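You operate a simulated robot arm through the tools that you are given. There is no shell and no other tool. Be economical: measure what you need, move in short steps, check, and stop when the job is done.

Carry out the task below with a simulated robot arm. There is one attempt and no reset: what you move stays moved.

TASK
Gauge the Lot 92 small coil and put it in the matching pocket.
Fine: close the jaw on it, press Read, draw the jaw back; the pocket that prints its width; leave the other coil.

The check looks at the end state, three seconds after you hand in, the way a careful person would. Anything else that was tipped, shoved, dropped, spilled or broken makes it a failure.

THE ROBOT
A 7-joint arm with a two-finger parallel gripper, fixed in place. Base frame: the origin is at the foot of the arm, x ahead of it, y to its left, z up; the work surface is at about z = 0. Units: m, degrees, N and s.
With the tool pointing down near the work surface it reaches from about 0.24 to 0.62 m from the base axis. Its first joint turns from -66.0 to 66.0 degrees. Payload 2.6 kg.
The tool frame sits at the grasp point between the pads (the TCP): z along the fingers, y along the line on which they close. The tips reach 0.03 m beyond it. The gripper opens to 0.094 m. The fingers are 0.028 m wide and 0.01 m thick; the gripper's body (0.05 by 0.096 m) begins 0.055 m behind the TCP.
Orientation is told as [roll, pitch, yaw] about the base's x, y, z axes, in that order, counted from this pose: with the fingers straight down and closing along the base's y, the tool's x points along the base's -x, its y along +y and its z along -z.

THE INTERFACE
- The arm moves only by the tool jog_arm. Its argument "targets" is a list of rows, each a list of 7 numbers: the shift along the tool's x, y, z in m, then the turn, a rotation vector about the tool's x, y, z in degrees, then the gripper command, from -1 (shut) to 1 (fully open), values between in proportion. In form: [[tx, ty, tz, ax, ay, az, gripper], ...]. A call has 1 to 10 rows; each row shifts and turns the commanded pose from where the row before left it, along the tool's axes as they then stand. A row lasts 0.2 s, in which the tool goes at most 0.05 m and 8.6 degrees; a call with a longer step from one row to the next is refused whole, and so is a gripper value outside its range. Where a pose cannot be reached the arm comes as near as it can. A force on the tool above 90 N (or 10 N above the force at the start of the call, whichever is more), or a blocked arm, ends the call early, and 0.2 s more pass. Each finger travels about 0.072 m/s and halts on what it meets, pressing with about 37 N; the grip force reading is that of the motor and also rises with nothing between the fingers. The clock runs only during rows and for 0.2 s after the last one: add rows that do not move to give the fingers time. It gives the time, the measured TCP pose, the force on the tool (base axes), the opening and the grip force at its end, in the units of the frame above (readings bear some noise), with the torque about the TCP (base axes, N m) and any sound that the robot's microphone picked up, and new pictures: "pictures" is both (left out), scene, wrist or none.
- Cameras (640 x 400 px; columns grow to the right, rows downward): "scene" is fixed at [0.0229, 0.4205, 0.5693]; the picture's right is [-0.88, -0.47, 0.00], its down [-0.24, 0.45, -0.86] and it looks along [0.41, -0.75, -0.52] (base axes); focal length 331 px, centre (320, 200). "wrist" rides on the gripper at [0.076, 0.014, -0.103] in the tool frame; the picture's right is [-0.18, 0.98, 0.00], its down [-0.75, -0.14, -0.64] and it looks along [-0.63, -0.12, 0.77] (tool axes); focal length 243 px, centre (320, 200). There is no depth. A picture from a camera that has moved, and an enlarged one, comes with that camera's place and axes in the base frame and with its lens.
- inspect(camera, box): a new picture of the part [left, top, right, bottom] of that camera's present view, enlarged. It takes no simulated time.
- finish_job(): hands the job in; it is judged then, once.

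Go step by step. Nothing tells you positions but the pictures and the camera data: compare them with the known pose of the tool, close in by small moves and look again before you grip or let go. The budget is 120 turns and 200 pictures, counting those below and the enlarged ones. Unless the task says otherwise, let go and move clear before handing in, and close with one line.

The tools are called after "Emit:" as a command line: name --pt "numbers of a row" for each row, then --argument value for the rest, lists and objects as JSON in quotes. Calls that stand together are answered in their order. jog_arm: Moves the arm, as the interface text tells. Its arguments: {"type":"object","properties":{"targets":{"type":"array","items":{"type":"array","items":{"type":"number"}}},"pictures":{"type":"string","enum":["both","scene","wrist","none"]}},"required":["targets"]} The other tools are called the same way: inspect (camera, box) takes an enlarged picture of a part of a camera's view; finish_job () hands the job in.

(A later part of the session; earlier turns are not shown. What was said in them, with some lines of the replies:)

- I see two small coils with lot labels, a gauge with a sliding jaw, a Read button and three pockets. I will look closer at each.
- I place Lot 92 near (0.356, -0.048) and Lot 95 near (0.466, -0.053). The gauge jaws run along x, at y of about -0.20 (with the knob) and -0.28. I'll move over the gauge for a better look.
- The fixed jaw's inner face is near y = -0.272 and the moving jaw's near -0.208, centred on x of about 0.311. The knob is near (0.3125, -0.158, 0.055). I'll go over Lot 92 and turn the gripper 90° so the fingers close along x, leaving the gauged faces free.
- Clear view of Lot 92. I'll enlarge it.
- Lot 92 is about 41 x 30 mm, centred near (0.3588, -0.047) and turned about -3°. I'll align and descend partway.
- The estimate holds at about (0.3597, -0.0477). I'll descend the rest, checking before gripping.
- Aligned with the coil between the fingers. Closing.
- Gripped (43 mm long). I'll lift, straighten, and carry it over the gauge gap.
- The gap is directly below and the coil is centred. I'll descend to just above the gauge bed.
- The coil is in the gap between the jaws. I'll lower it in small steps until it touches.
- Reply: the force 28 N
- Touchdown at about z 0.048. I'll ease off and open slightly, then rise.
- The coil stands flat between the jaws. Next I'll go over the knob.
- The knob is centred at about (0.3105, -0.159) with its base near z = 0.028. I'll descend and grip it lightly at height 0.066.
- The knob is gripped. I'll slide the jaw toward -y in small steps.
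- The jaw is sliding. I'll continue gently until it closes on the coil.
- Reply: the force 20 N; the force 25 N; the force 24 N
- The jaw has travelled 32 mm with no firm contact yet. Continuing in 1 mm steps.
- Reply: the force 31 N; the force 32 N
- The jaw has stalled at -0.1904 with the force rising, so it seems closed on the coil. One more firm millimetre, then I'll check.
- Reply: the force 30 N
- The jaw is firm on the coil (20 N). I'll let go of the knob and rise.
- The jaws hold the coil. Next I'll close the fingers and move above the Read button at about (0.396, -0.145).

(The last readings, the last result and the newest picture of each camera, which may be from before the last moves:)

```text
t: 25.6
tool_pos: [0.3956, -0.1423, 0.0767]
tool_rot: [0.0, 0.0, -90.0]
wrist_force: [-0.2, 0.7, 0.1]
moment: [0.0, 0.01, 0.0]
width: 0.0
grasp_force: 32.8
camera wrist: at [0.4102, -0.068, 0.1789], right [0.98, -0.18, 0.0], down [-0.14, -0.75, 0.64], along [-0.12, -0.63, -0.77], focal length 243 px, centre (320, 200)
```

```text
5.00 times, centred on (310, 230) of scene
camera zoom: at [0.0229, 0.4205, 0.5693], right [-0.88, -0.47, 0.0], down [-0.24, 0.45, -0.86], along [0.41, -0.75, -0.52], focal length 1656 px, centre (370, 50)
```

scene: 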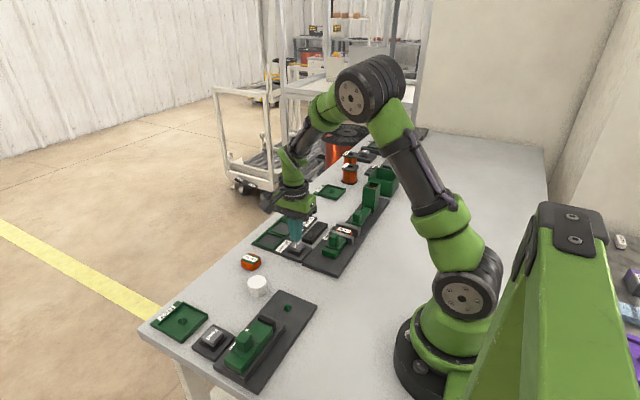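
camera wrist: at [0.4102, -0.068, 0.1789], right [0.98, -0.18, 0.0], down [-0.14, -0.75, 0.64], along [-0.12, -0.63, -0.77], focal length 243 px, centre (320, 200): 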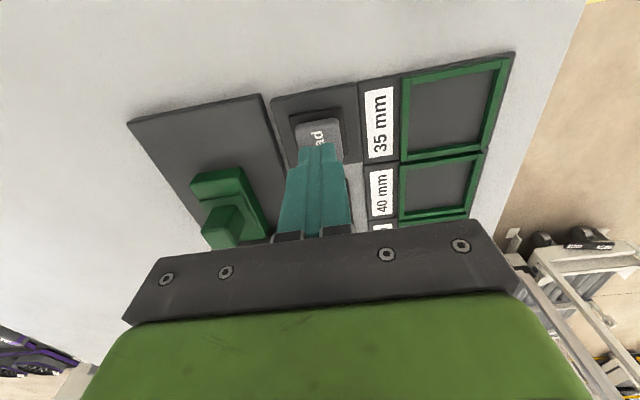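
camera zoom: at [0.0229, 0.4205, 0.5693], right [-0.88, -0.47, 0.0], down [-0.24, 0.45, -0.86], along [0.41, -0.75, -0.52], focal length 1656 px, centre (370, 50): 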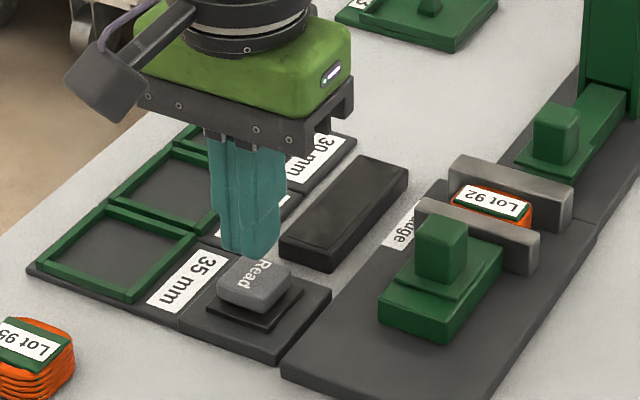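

The fingertips are above the button. Pressing gradually.

Emit:
jog_arm --pt "0 0 0.01 0 0 0 -1" --pt "0 0 0.008 0 0 0 -1" --pt "0 0 0 0 0 0 -1" --pictures "none"

Emit:
jog_arm --pt "0 0 0.003 0 0 0 -1" --pt "0 0 0 0 0 0 -1" --pictures "none"

Emit:
jog_arm --pt "0 0 0.002 0 0 0 -1" --pt "0 0 0 0 0 0 -1" --pictures "scene"

```text
t: 26.4
tool_pos: [0.3951, -0.1454, 0.0581]
tool_rot: [0.0, 0.0, -90.0]
wrist_force: [-0.3, 0.1, 0.9]
moment: [-0.04, 0.0, -0.01]
width: 0.0001
grasp_force: 33.2
```

```text
t: 27.0
tool_pos: [0.3947, -0.1443, 0.0535]
tool_rot: [0.1, 0.1, -90.0]
wrist_force: [-0.3, 1.2, 1.9]
moment: [0.02, 0.02, 0.01]
width: 0.0
grasp_force: 32.4
heard: click
```

```text
t: 27.6
tool_pos: [0.3953, -0.1456, 0.0538]
tool_rot: [0.1, 0.0, -89.9]
wrist_force: [-0.9, 0.3, 3.6]
moment: [0.06, 0.03, 0.01]
width: 0.0
grasp_force: 33.0
```

scene: 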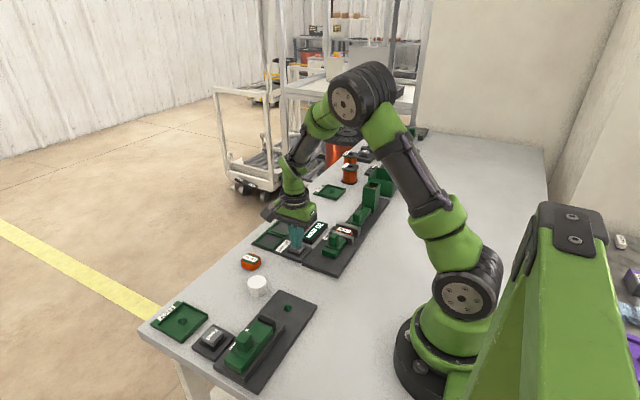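

It clicked and the display lit. I'll read it.

Emit:
inspect --camera "scene" --box '[290, 210, 350, 260]'

Emit:
jog_arm --pt "0 0 -0.02 0 0 0 -1" --pt "0 0 -0.05 0 0 0 -1" --pt "0 0 -0.01 0 0 0 -1" --pt "0 0 0 0 0 0 -1" --pictures "both"

```text
8.00 times, centred on (320, 235) of scene
camera zoom: at [0.0229, 0.4205, 0.5693], right [-0.88, -0.47, 0.0], down [-0.24, 0.45, -0.86], along [0.41, -0.75, -0.52], focal length 2649 px, centre (320, -80)
```

zoom: 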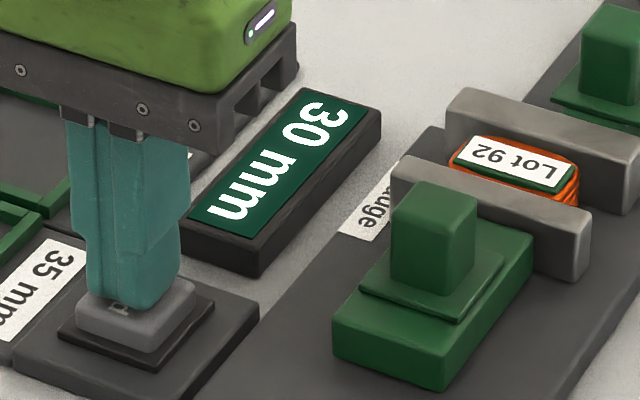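

```text
t: 28.6
tool_pos: [0.3948, -0.1456, 0.1339]
tool_rot: [0.0, 0.0, -90.0]
wrist_force: [0.5, -1.3, -0.2]
moment: [-0.02, -0.03, 0.04]
width: 0.0002
grasp_force: 33.2
camera wrist: at [0.4095, -0.0698, 0.237], right [0.98, -0.18, 0.0], down [-0.14, -0.75, 0.64], along [-0.12, -0.63, -0.77], focal length 243 px, centre (320, 200)
```

scene: 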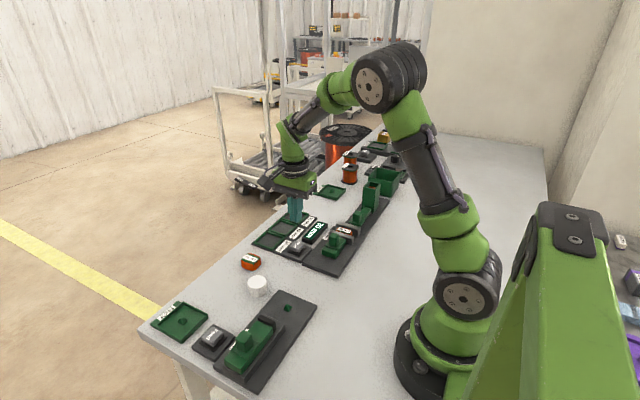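
wrist: 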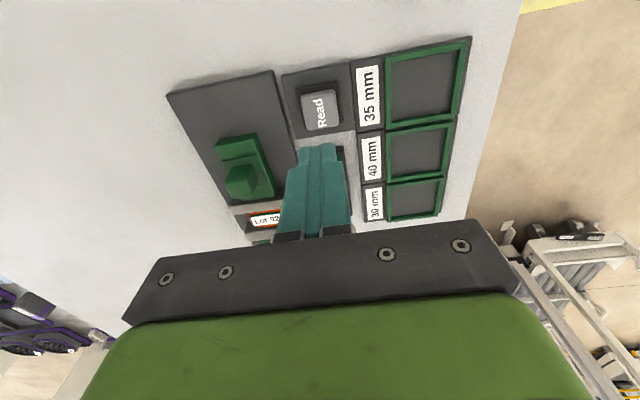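

The gauge reads 30 mm. I'll return to the knob, now near (0.3105, -0.191), to draw the jaw back.

Emit:
jog_arm --pt "-0.023 -0.042 0 0 0 0 0.1" --pt "-0.023 -0.042 0 0 0 0 0.1" --pt "0 0 0.03 0 0 0 0.1" --pt "0 0 0 0 0 0 0.1" --pictures "both"

Emit:
inspect --camera "scene" --box '[290, 190, 380, 270]'

Emit:
inspect --camera "wrist" --box '[200, 60, 440, 240]'

```text
t: 29.6
tool_pos: [0.3109, -0.1916, 0.1038]
tool_rot: [0.0, 0.0, -90.0]
wrist_force: [-0.3, 1.1, 0.2]
moment: [0.0, 0.0, -0.02]
width: 0.0517
grasp_force: 0.1
camera wrist: at [0.3258, -0.115, 0.207], right [0.98, -0.18, 0.0], down [-0.14, -0.75, 0.64], along [-0.12, -0.63, -0.77], focal length 243 px, centre (320, 200)
```

scene: 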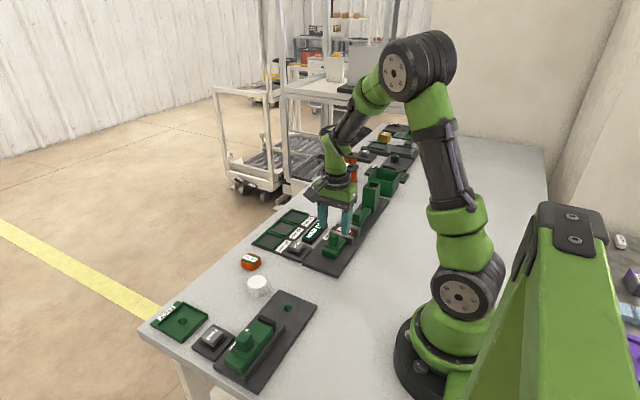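
wrist: 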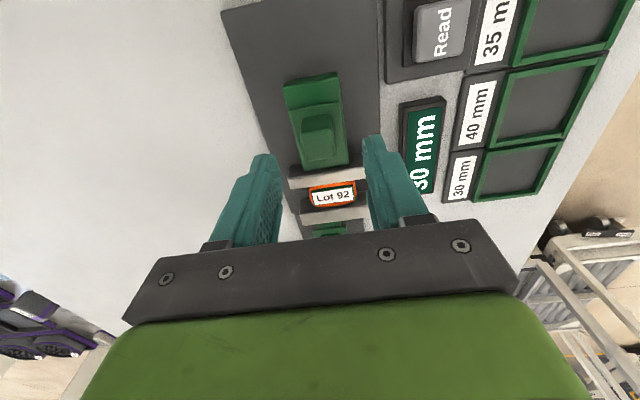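

```text
5.00 times, centred on (335, 230) of scene
camera zoom: at [0.0229, 0.4205, 0.5693], right [-0.88, -0.47, 0.0], down [-0.24, 0.45, -0.86], along [0.41, -0.75, -0.52], focal length 1656 px, centre (245, 50)
```

zoom: 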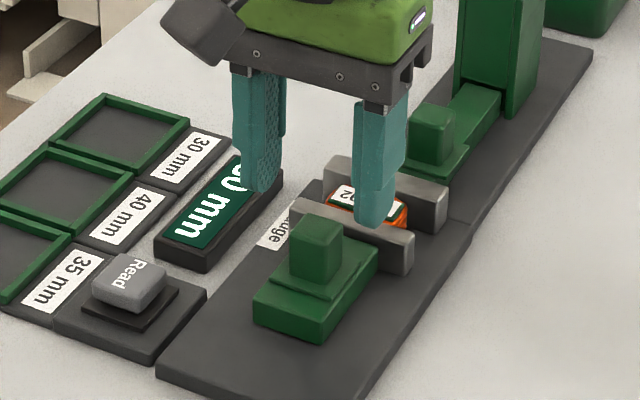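

```text
2.22 times, centred on (320, 150) of wrist
camera zoom: at [0.3258, -0.115, 0.207], right [0.98, -0.18, 0.0], down [-0.14, -0.75, 0.64], along [-0.12, -0.63, -0.77], focal length 539 px, centre (320, 311)
```

zoom: 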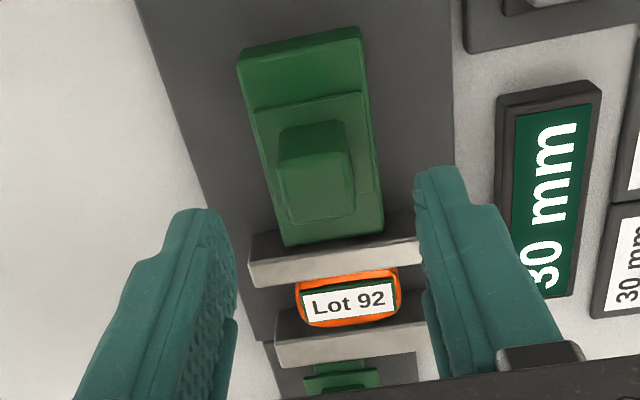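

The view matches the earlier approach. I'll descend, grip, and draw the jaw back 33 mm.

Emit:
jog_arm --pt "0 -0.0005 0.02 0 0 0 0.1" --pt "0 0 0.0175 0 0 0 0.1" --pt "0 0 0 0 0 0 0.1" --pt "0 0 0 0 0 0 -0.3" --pt "0 0 0 0 0 0 -1" --pt "0 0 0 0 0 0 -1" --pictures "none"

Emit:
jog_arm --pt "0.004 0 0 0 0 0 -1" --pt "0.005 0 0 0 0 0 -1" --pt "0.005 0 0 0 0 0 -1" --pt "0.005 0 0 0 0 0 -1" --pt "0.005 0 0 0 0 0 -1" --pt "0.005 0 0 0 0 0 -1" --pt "0.004 0 0 0 0 0 -1" --pt "0 0 0 0 0 0 -1" --pictures "both"

Emit:
inspect --camera "scene" --box '[290, 190, 380, 270]'

```text
t: 31.0
tool_pos: [0.3102, -0.189, 0.0656]
tool_rot: [0.0, 0.0, -90.0]
wrist_force: [5.8, -1.5, -9.6]
moment: [0.02, -0.12, -0.13]
width: 0.0215
grasp_force: 44.4
```

```text
t: 32.8
tool_pos: [0.3096, -0.1585, 0.0652]
tool_rot: [-0.1, 0.0, -90.0]
wrist_force: [-15.1, -2.6, -1.3]
moment: [-1.28, -0.13, 0.25]
width: 0.022
grasp_force: 44.8
camera wrist: at [0.3254, -0.0829, 0.1686], right [0.98, -0.19, 0.0], down [-0.14, -0.75, 0.64], along [-0.12, -0.63, -0.77], focal length 243 px, centre (320, 200)
```

scene: 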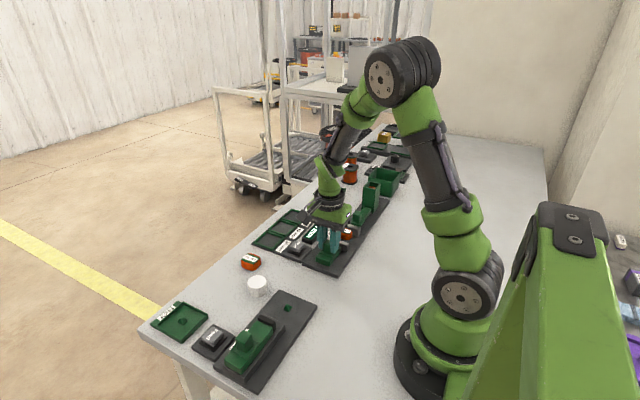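
wrist: 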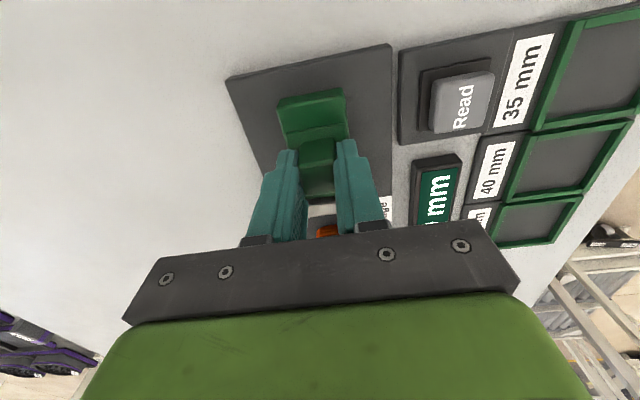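

```text
5.00 times, centred on (335, 230) of scene
camera zoom: at [0.0229, 0.4205, 0.5693], right [-0.88, -0.47, 0.0], down [-0.24, 0.45, -0.86], along [0.41, -0.75, -0.52], focal length 1656 px, centre (245, 50)
```

zoom: 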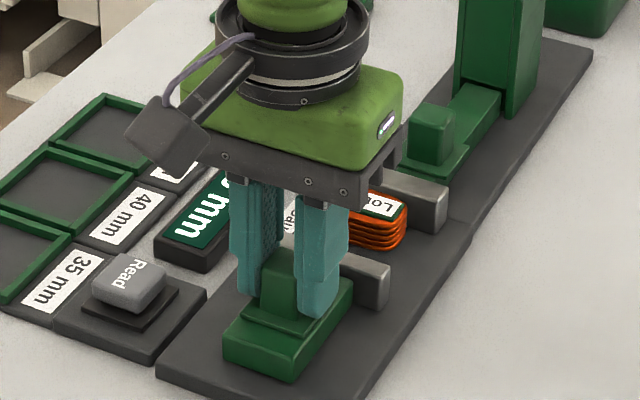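

The jaw is drawn back and the coil stays at the fixed jaw. I'll release the knob, rise and go back over the coil.

Emit:
jog_arm --pt "0 0 0 0 0 0 -0.5" --pt "0 0 0 0 0 0 0.2" --pt "0 0 0 0 0 0 0.3" --pt "0 0 -0.03 0 0 0 0.4" --pt "0 0 -0.03 0 0 0 0.4" --pt "-0.047 0.0005 0 0 0 0 0.5" --pt "-0.047 0 0 0 0 0 0.5" --pt "0 0 0 0 0 0 0.5" --pictures "wrist"

Emit:
inspect --camera "wrist" --box '[220, 20, 420, 180]'

```text
t: 34.6
tool_pos: [0.3111, -0.2548, 0.1246]
tool_rot: [0.0, 0.0, -90.0]
wrist_force: [0.8, 0.4, -0.1]
moment: [0.02, 0.03, 0.01]
width: 0.0705
grasp_force: 0.0
camera wrist: at [0.3262, -0.1785, 0.2284], right [0.98, -0.18, 0.0], down [-0.14, -0.75, 0.64], along [-0.12, -0.63, -0.77], focal length 243 px, centre (320, 200)
```

wrist: 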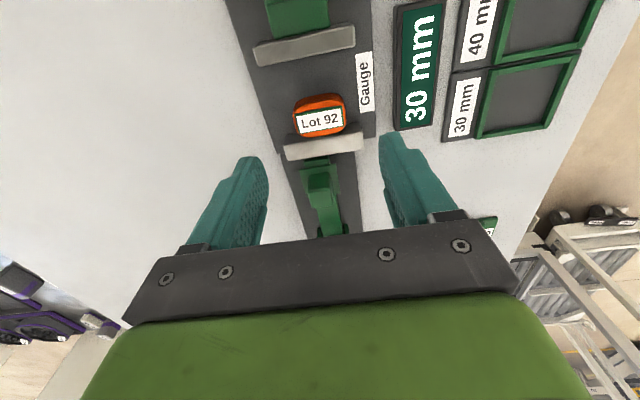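

```text
2.50 times, centred on (320, 100) of wrist
camera zoom: at [0.3262, -0.1785, 0.2284], right [0.98, -0.18, 0.0], down [-0.14, -0.75, 0.64], along [-0.12, -0.63, -0.77], focal length 606 px, centre (320, 450)
```

zoom: 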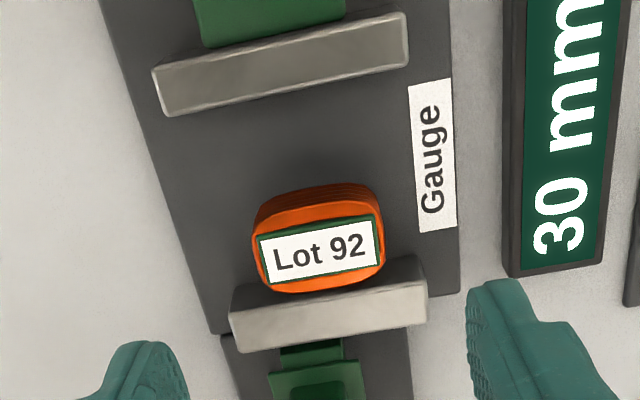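

The coil is near (0.311, -0.2555). I'll grip it 3 mm toward +y of its centre to keep the fingers off the fixed jaw, descending in stages.

Emit:
jog_arm --pt "0.002 0 0.03 0 0 0 0.35" --pt "0 0 0.025 0 0 0 0.35" --pt "0 0 0 0 0 0 0.35" --pictures "both"

Emit:
inspect --camera "wrist" --box '[220, 80, 420, 240]'

Emit:
inspect --camera "scene" --box '[300, 180, 380, 260]'

```text
t: 35.4
tool_pos: [0.3116, -0.2517, 0.07]
tool_rot: [0.0, 0.1, -90.1]
wrist_force: [0.2, -0.4, -0.8]
moment: [-0.02, 0.0, 0.01]
width: 0.0636
grasp_force: 0.2
camera wrist: at [0.3267, -0.1759, 0.1729], right [0.98, -0.18, 0.0], down [-0.14, -0.75, 0.64], along [-0.12, -0.63, -0.77], focal length 243 px, centre (320, 200)
```

scene: 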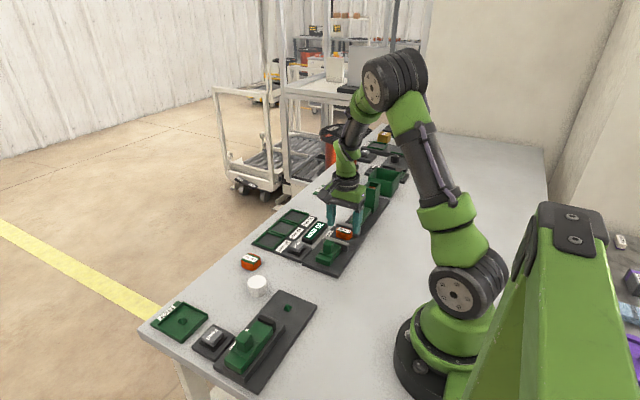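
wrist: 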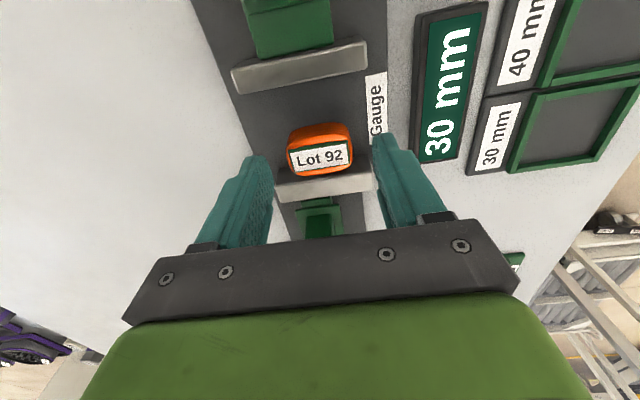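

```text
2.50 times, centred on (320, 160) of wrist
camera zoom: at [0.3267, -0.1759, 0.1729], right [0.98, -0.18, 0.0], down [-0.14, -0.75, 0.64], along [-0.12, -0.63, -0.77], focal length 606 px, centre (320, 300)
```

zoom: 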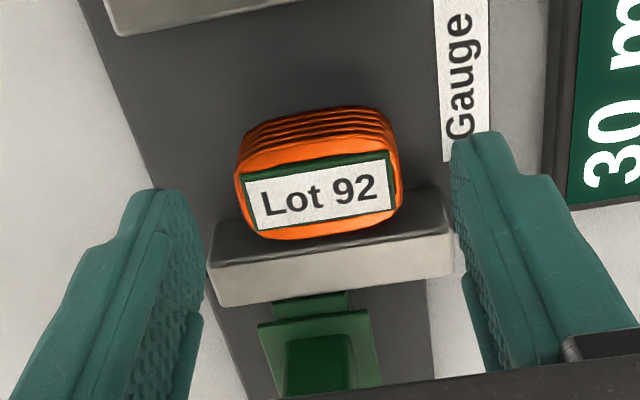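

```text
5.00 times, centred on (340, 220) of scene
camera zoom: at [0.0229, 0.4205, 0.5693], right [-0.88, -0.47, 0.0], down [-0.24, 0.45, -0.86], along [0.41, -0.75, -0.52], focal length 1656 px, centre (220, 100)
```

zoom: 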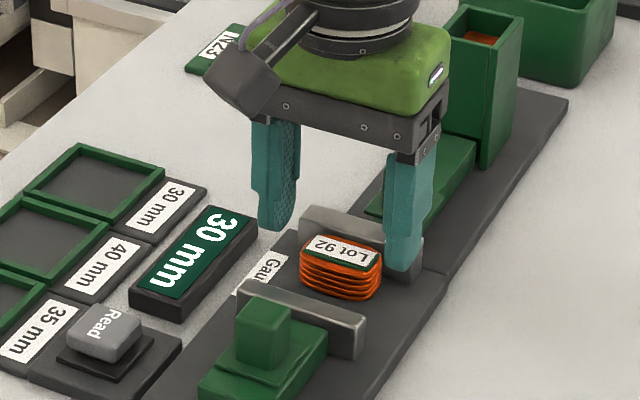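

Well aligned. I'll lower to 0.048 and grip.

Emit:
jog_arm --pt "0 0 0.012 0 0 0 0.35" --pt "0 0 0.01 0 0 0 0.35" --pt "0 0 0 0 0 0 0.35" --pt "0 0 0 0 0 0 0" --pt "0 0 0 0 0 0 -1" --pt "0 0 0 0 0 0 -1" --pt "0 0 0 0 0 0 -1" --pictures "wrist"

```text
t: 37.0
tool_pos: [0.3123, -0.2505, 0.0483]
tool_rot: [-0.1, 0.0, -90.0]
wrist_force: [-0.2, 0.4, -0.3]
moment: [0.04, 0.0, 0.01]
width: 0.0431
grasp_force: 36.9
camera wrist: at [0.3275, -0.1746, 0.1516], right [0.98, -0.18, 0.0], down [-0.14, -0.75, 0.64], along [-0.12, -0.63, -0.77], focal length 243 px, centre (320, 200)
```

wrist: 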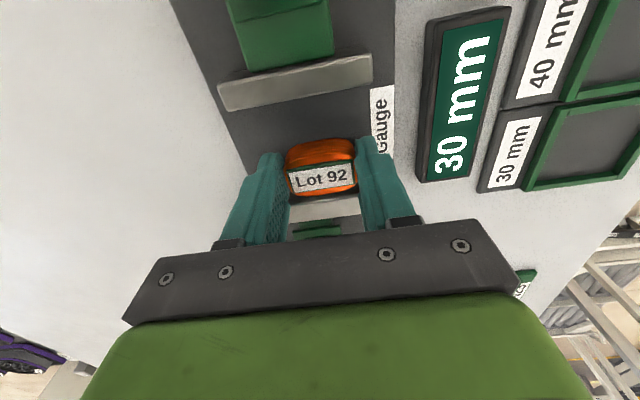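

Gripped again. The 30 mm pocket is near (0.488, -0.277). I'll lift straight up and carry it over.

Emit:
jog_arm --pt "0.001 0 -0.02 0 0 0 -1" --pt "0 0 -0.045 0 0 0 -1" --pt "0 0.044 0 0 0 0 -1" --pt "-0.007 0.044 0 0 0 0 -1" --pt "-0.008 0.044 0 0 0 0 -1" --pt "-0.007 0.043 0 0 0 0 -1" --pt "0 0 0 0 0 0 -1" --pictures "both"

Emit:
inspect --camera "scene" --box '[240, 180, 340, 260]'

Emit:
inspect --camera "wrist" --box '[200, 80, 440, 240]'

```text
t: 38.6
tool_pos: [0.4861, -0.273, 0.1129]
tool_rot: [-0.1, 0.0, -90.1]
wrist_force: [0.1, 0.6, -0.7]
moment: [-0.01, -0.01, -0.02]
width: 0.0433
grasp_force: 36.7
camera wrist: at [0.5021, -0.1974, 0.2158], right [0.98, -0.19, 0.0], down [-0.14, -0.75, 0.64], along [-0.12, -0.63, -0.77], focal length 243 px, centre (320, 200)
```

scene: 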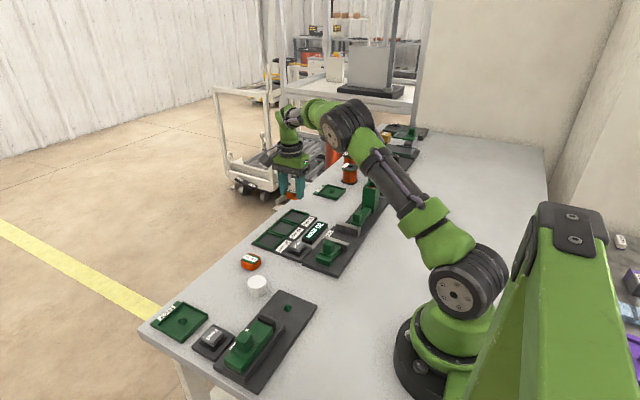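
wrist: 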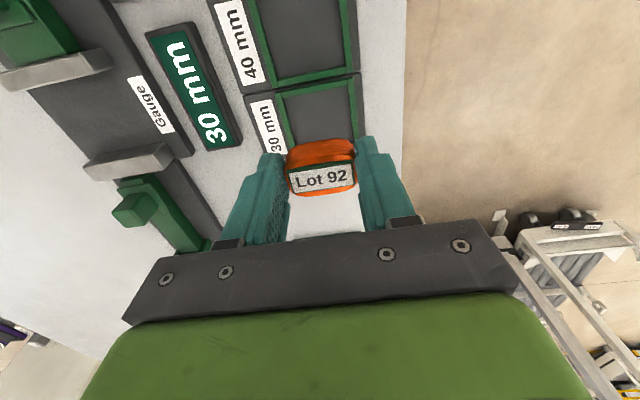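

```text
5.00 times, centred on (290, 220) of scene
camera zoom: at [0.0229, 0.4205, 0.5693], right [-0.88, -0.47, 0.0], down [-0.24, 0.45, -0.86], along [0.41, -0.75, -0.52], focal length 1656 px, centre (470, 100)
```

zoom: 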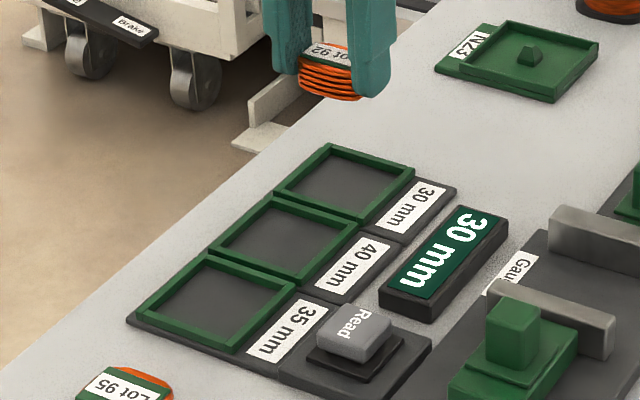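

```text
2.50 times, centred on (320, 160) of wrist
camera zoom: at [0.5021, -0.1974, 0.2158], right [0.98, -0.19, 0.0], down [-0.14, -0.75, 0.64], along [-0.12, -0.63, -0.77], focal length 606 px, centre (320, 300)
```

zoom: 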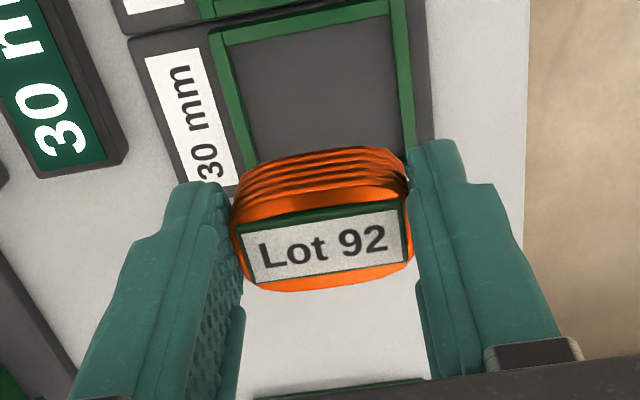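

The coil is centred over the pocket: the pocket centre is about (0.487, -0.280) and the coil (0.488, -0.279). Descending in stages.

Emit:
jog_arm --pt "-0.001 -0.0005 0.03 0 0 0 -1" --pt "0 0 0.027 0 0 0 -1" --pt "0 0 0 0 0 0 -1" --pictures "both"

Emit:
inspect --camera "scene" --box '[240, 180, 340, 260]'

Emit:
inspect --camera "wrist" --box '[200, 80, 440, 240]'

```text
t: 39.4
tool_pos: [0.4857, -0.2715, 0.0586]
tool_rot: [0.1, 0.0, -90.1]
wrist_force: [-1.0, -0.3, -0.2]
moment: [0.01, -0.02, 0.01]
width: 0.0429
grasp_force: 36.8
camera wrist: at [0.5008, -0.1956, 0.1619], right [0.98, -0.18, 0.0], down [-0.14, -0.75, 0.64], along [-0.12, -0.63, -0.77], focal length 243 px, centre (320, 200)
```

scene: 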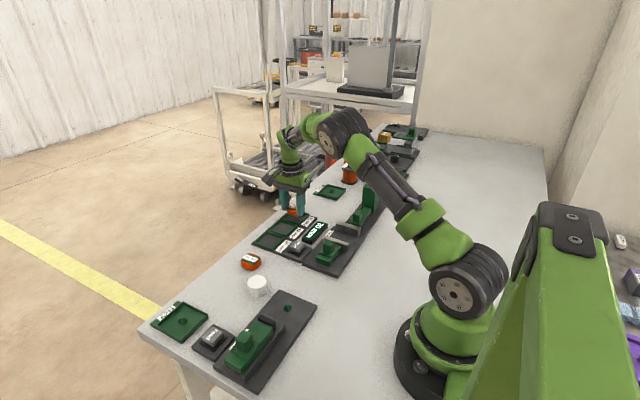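
wrist: 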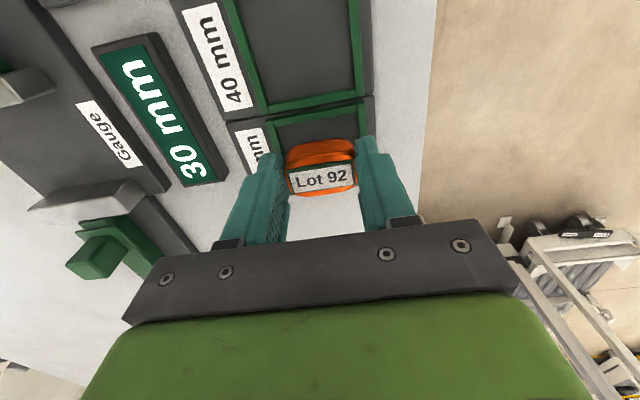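

```text
5.00 times, centred on (290, 220) of scene
camera zoom: at [0.0229, 0.4205, 0.5693], right [-0.88, -0.47, 0.0], down [-0.24, 0.45, -0.86], along [0.41, -0.75, -0.52], focal length 1656 px, centre (470, 100)
```

zoom: 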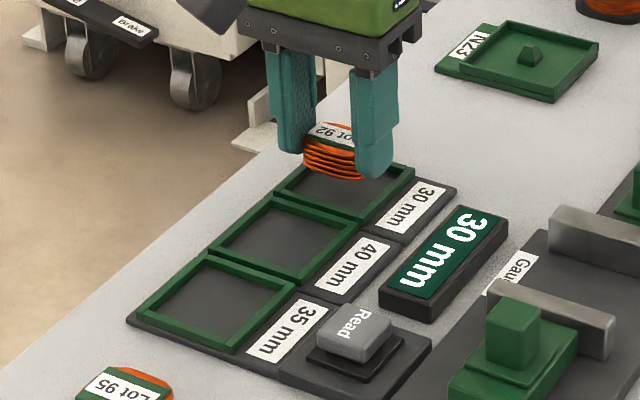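

```text
2.50 times, centred on (320, 160) of wrist
camera zoom: at [0.5008, -0.1956, 0.1619], right [0.98, -0.18, 0.0], down [-0.14, -0.75, 0.64], along [-0.12, -0.63, -0.77], focal length 606 px, centre (320, 300)
```

zoom: 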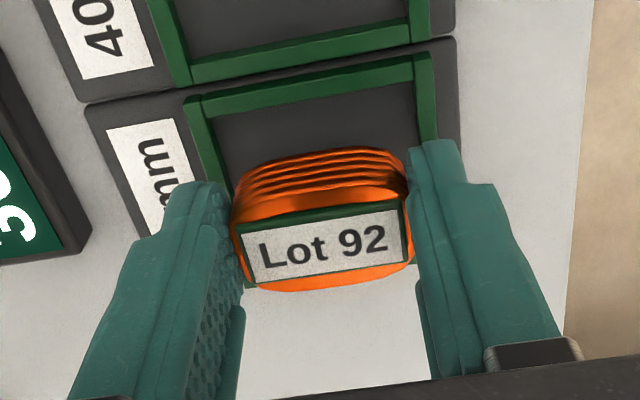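

Still aligned. I'll shift 2 mm in -y and lower slowly to contact.

Emit:
jog_arm --pt "-0.002 0 0.005 0 0 0 -1" --pt "0 0 0.005 0 0 0 -1" --pt "0 0 0.002 0 0 0 -1" --pt "0 0 0 0 0 0 -1" --pictures "none"

Emit:
jog_arm --pt "0 0 0.002 0 0 0 -1" --pt "0 0 0 0 0 0 -1" --pictures "wrist"

Emit:
inspect --camera "wrist" --box '[200, 80, 440, 240]'

Emit:
inspect --camera "scene" --box '[260, 180, 340, 240]'

```text
t: 40.4
tool_pos: [0.4856, -0.2725, 0.0462]
tool_rot: [0.1, 0.0, -90.1]
wrist_force: [0.2, 0.4, -0.5]
moment: [-0.01, 0.03, 0.02]
width: 0.0432
grasp_force: 36.7
```

```text
t: 41.0
tool_pos: [0.4862, -0.2738, 0.0433]
tool_rot: [0.0, 0.1, -90.0]
wrist_force: [0.0, 0.5, -2.0]
moment: [0.02, 0.01, 0.02]
width: 0.0429
grasp_force: 36.5
camera wrist: at [0.5011, -0.1969, 0.1464], right [0.98, -0.18, 0.0], down [-0.14, -0.75, 0.64], along [-0.12, -0.63, -0.77], focal length 243 px, centre (320, 200)
```

wrist: 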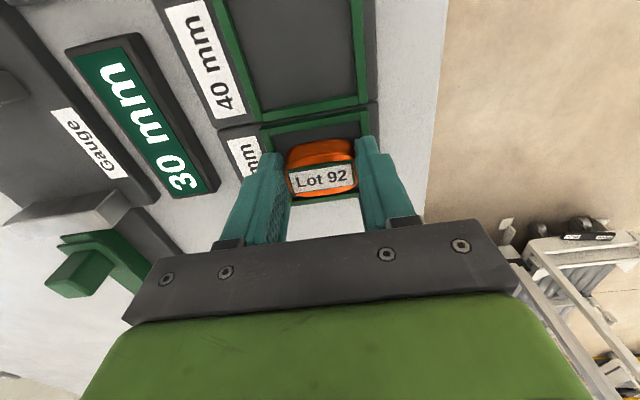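

```text
2.50 times, centred on (320, 160) of wrist
camera zoom: at [0.5011, -0.1969, 0.1464], right [0.98, -0.18, 0.0], down [-0.14, -0.75, 0.64], along [-0.12, -0.63, -0.77], focal length 606 px, centre (320, 300)
```

zoom: 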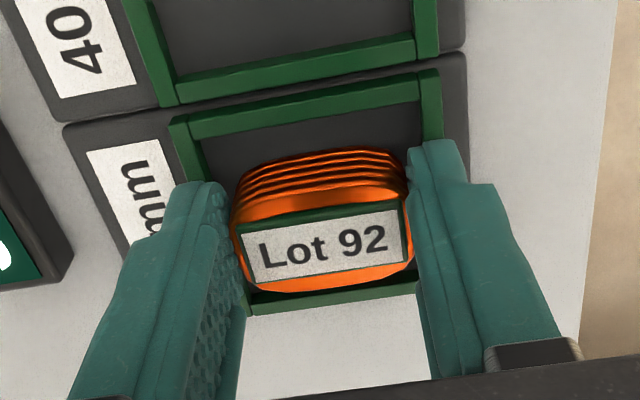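

```text
6.67 times, centred on (300, 210) of scene
camera zoom: at [0.0229, 0.4205, 0.5693], right [-0.88, -0.47, 0.0], down [-0.24, 0.45, -0.86], along [0.41, -0.75, -0.52], focal length 2208 px, centre (453, 133)
```

zoom: 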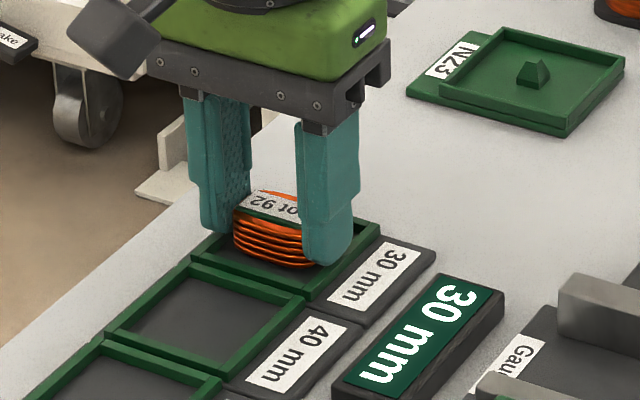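

The coil is within the pocket walls on all sides. A bit lower until it touches.

Emit:
jog_arm --pt "0 0 0.0015 0 0 0 -1" --pt "0 0 0 0 0 0 -1" --pictures "none"

Emit:
jog_arm --pt "0 0 0.0012 0 0 0 -1" --pt "0 0 0 0 0 0 -1" --pictures "wrist"

```text
t: 41.6
tool_pos: [0.486, -0.2738, 0.0416]
tool_rot: [0.0, 0.0, -90.0]
wrist_force: [-0.4, 1.0, -1.3]
moment: [0.01, -0.02, 0.03]
width: 0.0431
grasp_force: 37.3
```

```text
t: 42.2
tool_pos: [0.4854, -0.2754, 0.0417]
tool_rot: [0.1, 0.0, -90.0]
wrist_force: [-1.7, 2.3, 8.1]
moment: [0.04, 0.2, 0.01]
width: 0.0431
grasp_force: 37.4
camera wrist: at [0.5012, -0.198, 0.1443], right [0.98, -0.18, 0.0], down [-0.14, -0.75, 0.64], along [-0.12, -0.63, -0.77], focal length 243 px, centre (320, 200)
```

wrist: 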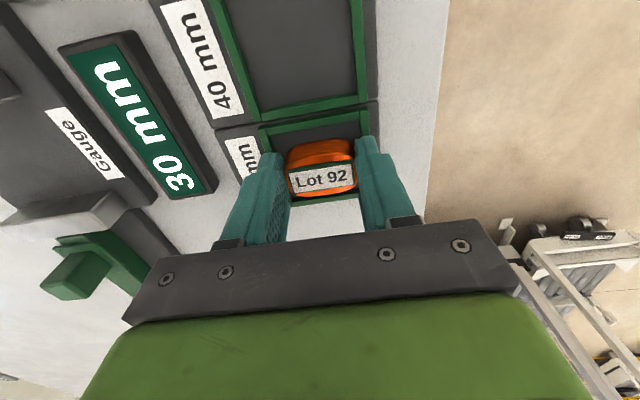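

Touchdown. I'll ease up 1 mm, open a little, and rise clear.

Emit:
jog_arm --pt "0 0 -0.001 0 0 0 -1" --pt "0 0 0 0 0 0 0.05" --pt "0 0 0 0 0 0 0.15" --pt "0 0 0 0 0 0 0.15" --pt "0 0 -0.015 0 0 0 0.2" --pt "0 0 -0.04 0 0 0 0.3" --pt "0 0 -0.04 0 0 0 0.3" --pt "0.04 0 0 0 0 0 0.3" --pt "0 0 0 0 0 0 0.3" --pictures "both"

Emit:
inspect --camera "scene" --box '[230, 190, 350, 280]'

Emit:
inspect --camera "wrist" --box '[200, 40, 440, 220]'

```text
t: 44.2
tool_pos: [0.4873, -0.2343, 0.1356]
tool_rot: [0.0, -0.1, -90.1]
wrist_force: [0.0, -0.3, -0.1]
moment: [-0.03, -0.06, -0.02]
width: 0.0611
grasp_force: 0.0
camera wrist: at [0.5014, -0.1577, 0.2388], right [0.98, -0.18, 0.0], down [-0.14, -0.75, 0.64], along [-0.12, -0.63, -0.77], focal length 243 px, centre (320, 200)
```

scene: 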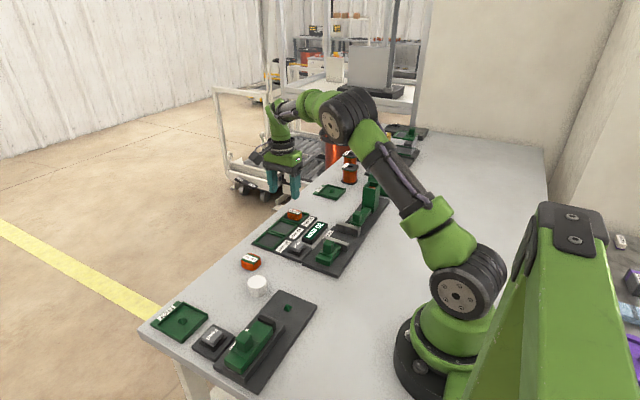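
wrist: 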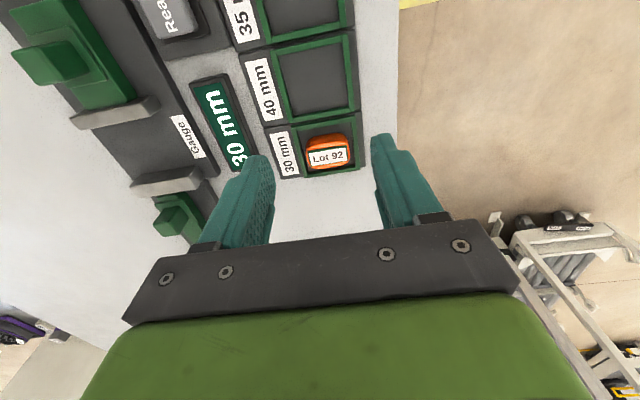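

```text
4.44 times, centred on (290, 235) of scene
camera zoom: at [0.0229, 0.4205, 0.5693], right [-0.88, -0.47, 0.0], down [-0.24, 0.45, -0.86], along [0.41, -0.75, -0.52], focal length 1472 px, centre (453, 44)
```

zoom: 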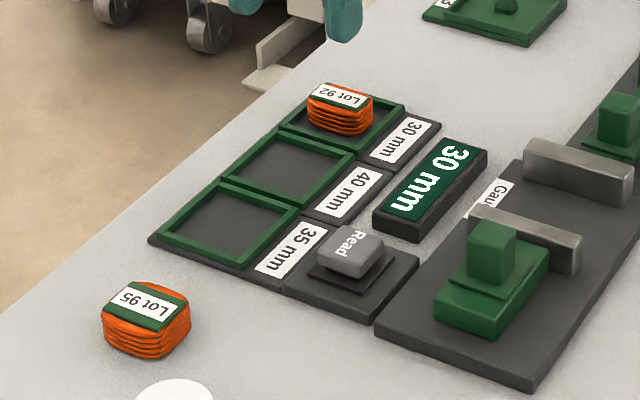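

```text
2.22 times, centred on (320, 130) of wrist
camera zoom: at [0.5014, -0.1577, 0.2388], right [0.98, -0.18, 0.0], down [-0.14, -0.75, 0.64], along [-0.12, -0.63, -0.77], focal length 539 px, centre (320, 356)
```

zoom: 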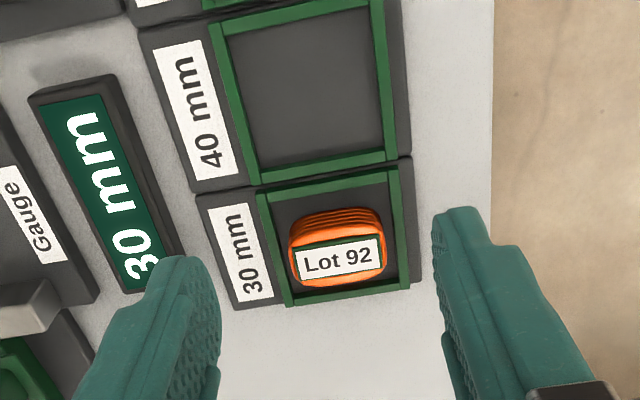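

Lot 92 lies flat in the 30 mm pocket, the jaw is drawn back, Lot 95 looks untouched, and the gripper is clear. Handing in.

Emit:
finish_job

```text
The job is handed in.
```

The Lot 92 coil gauged at 30 mm and is in the 30 mm pocket, with the jaw drawn back and Lot 95 left alone.
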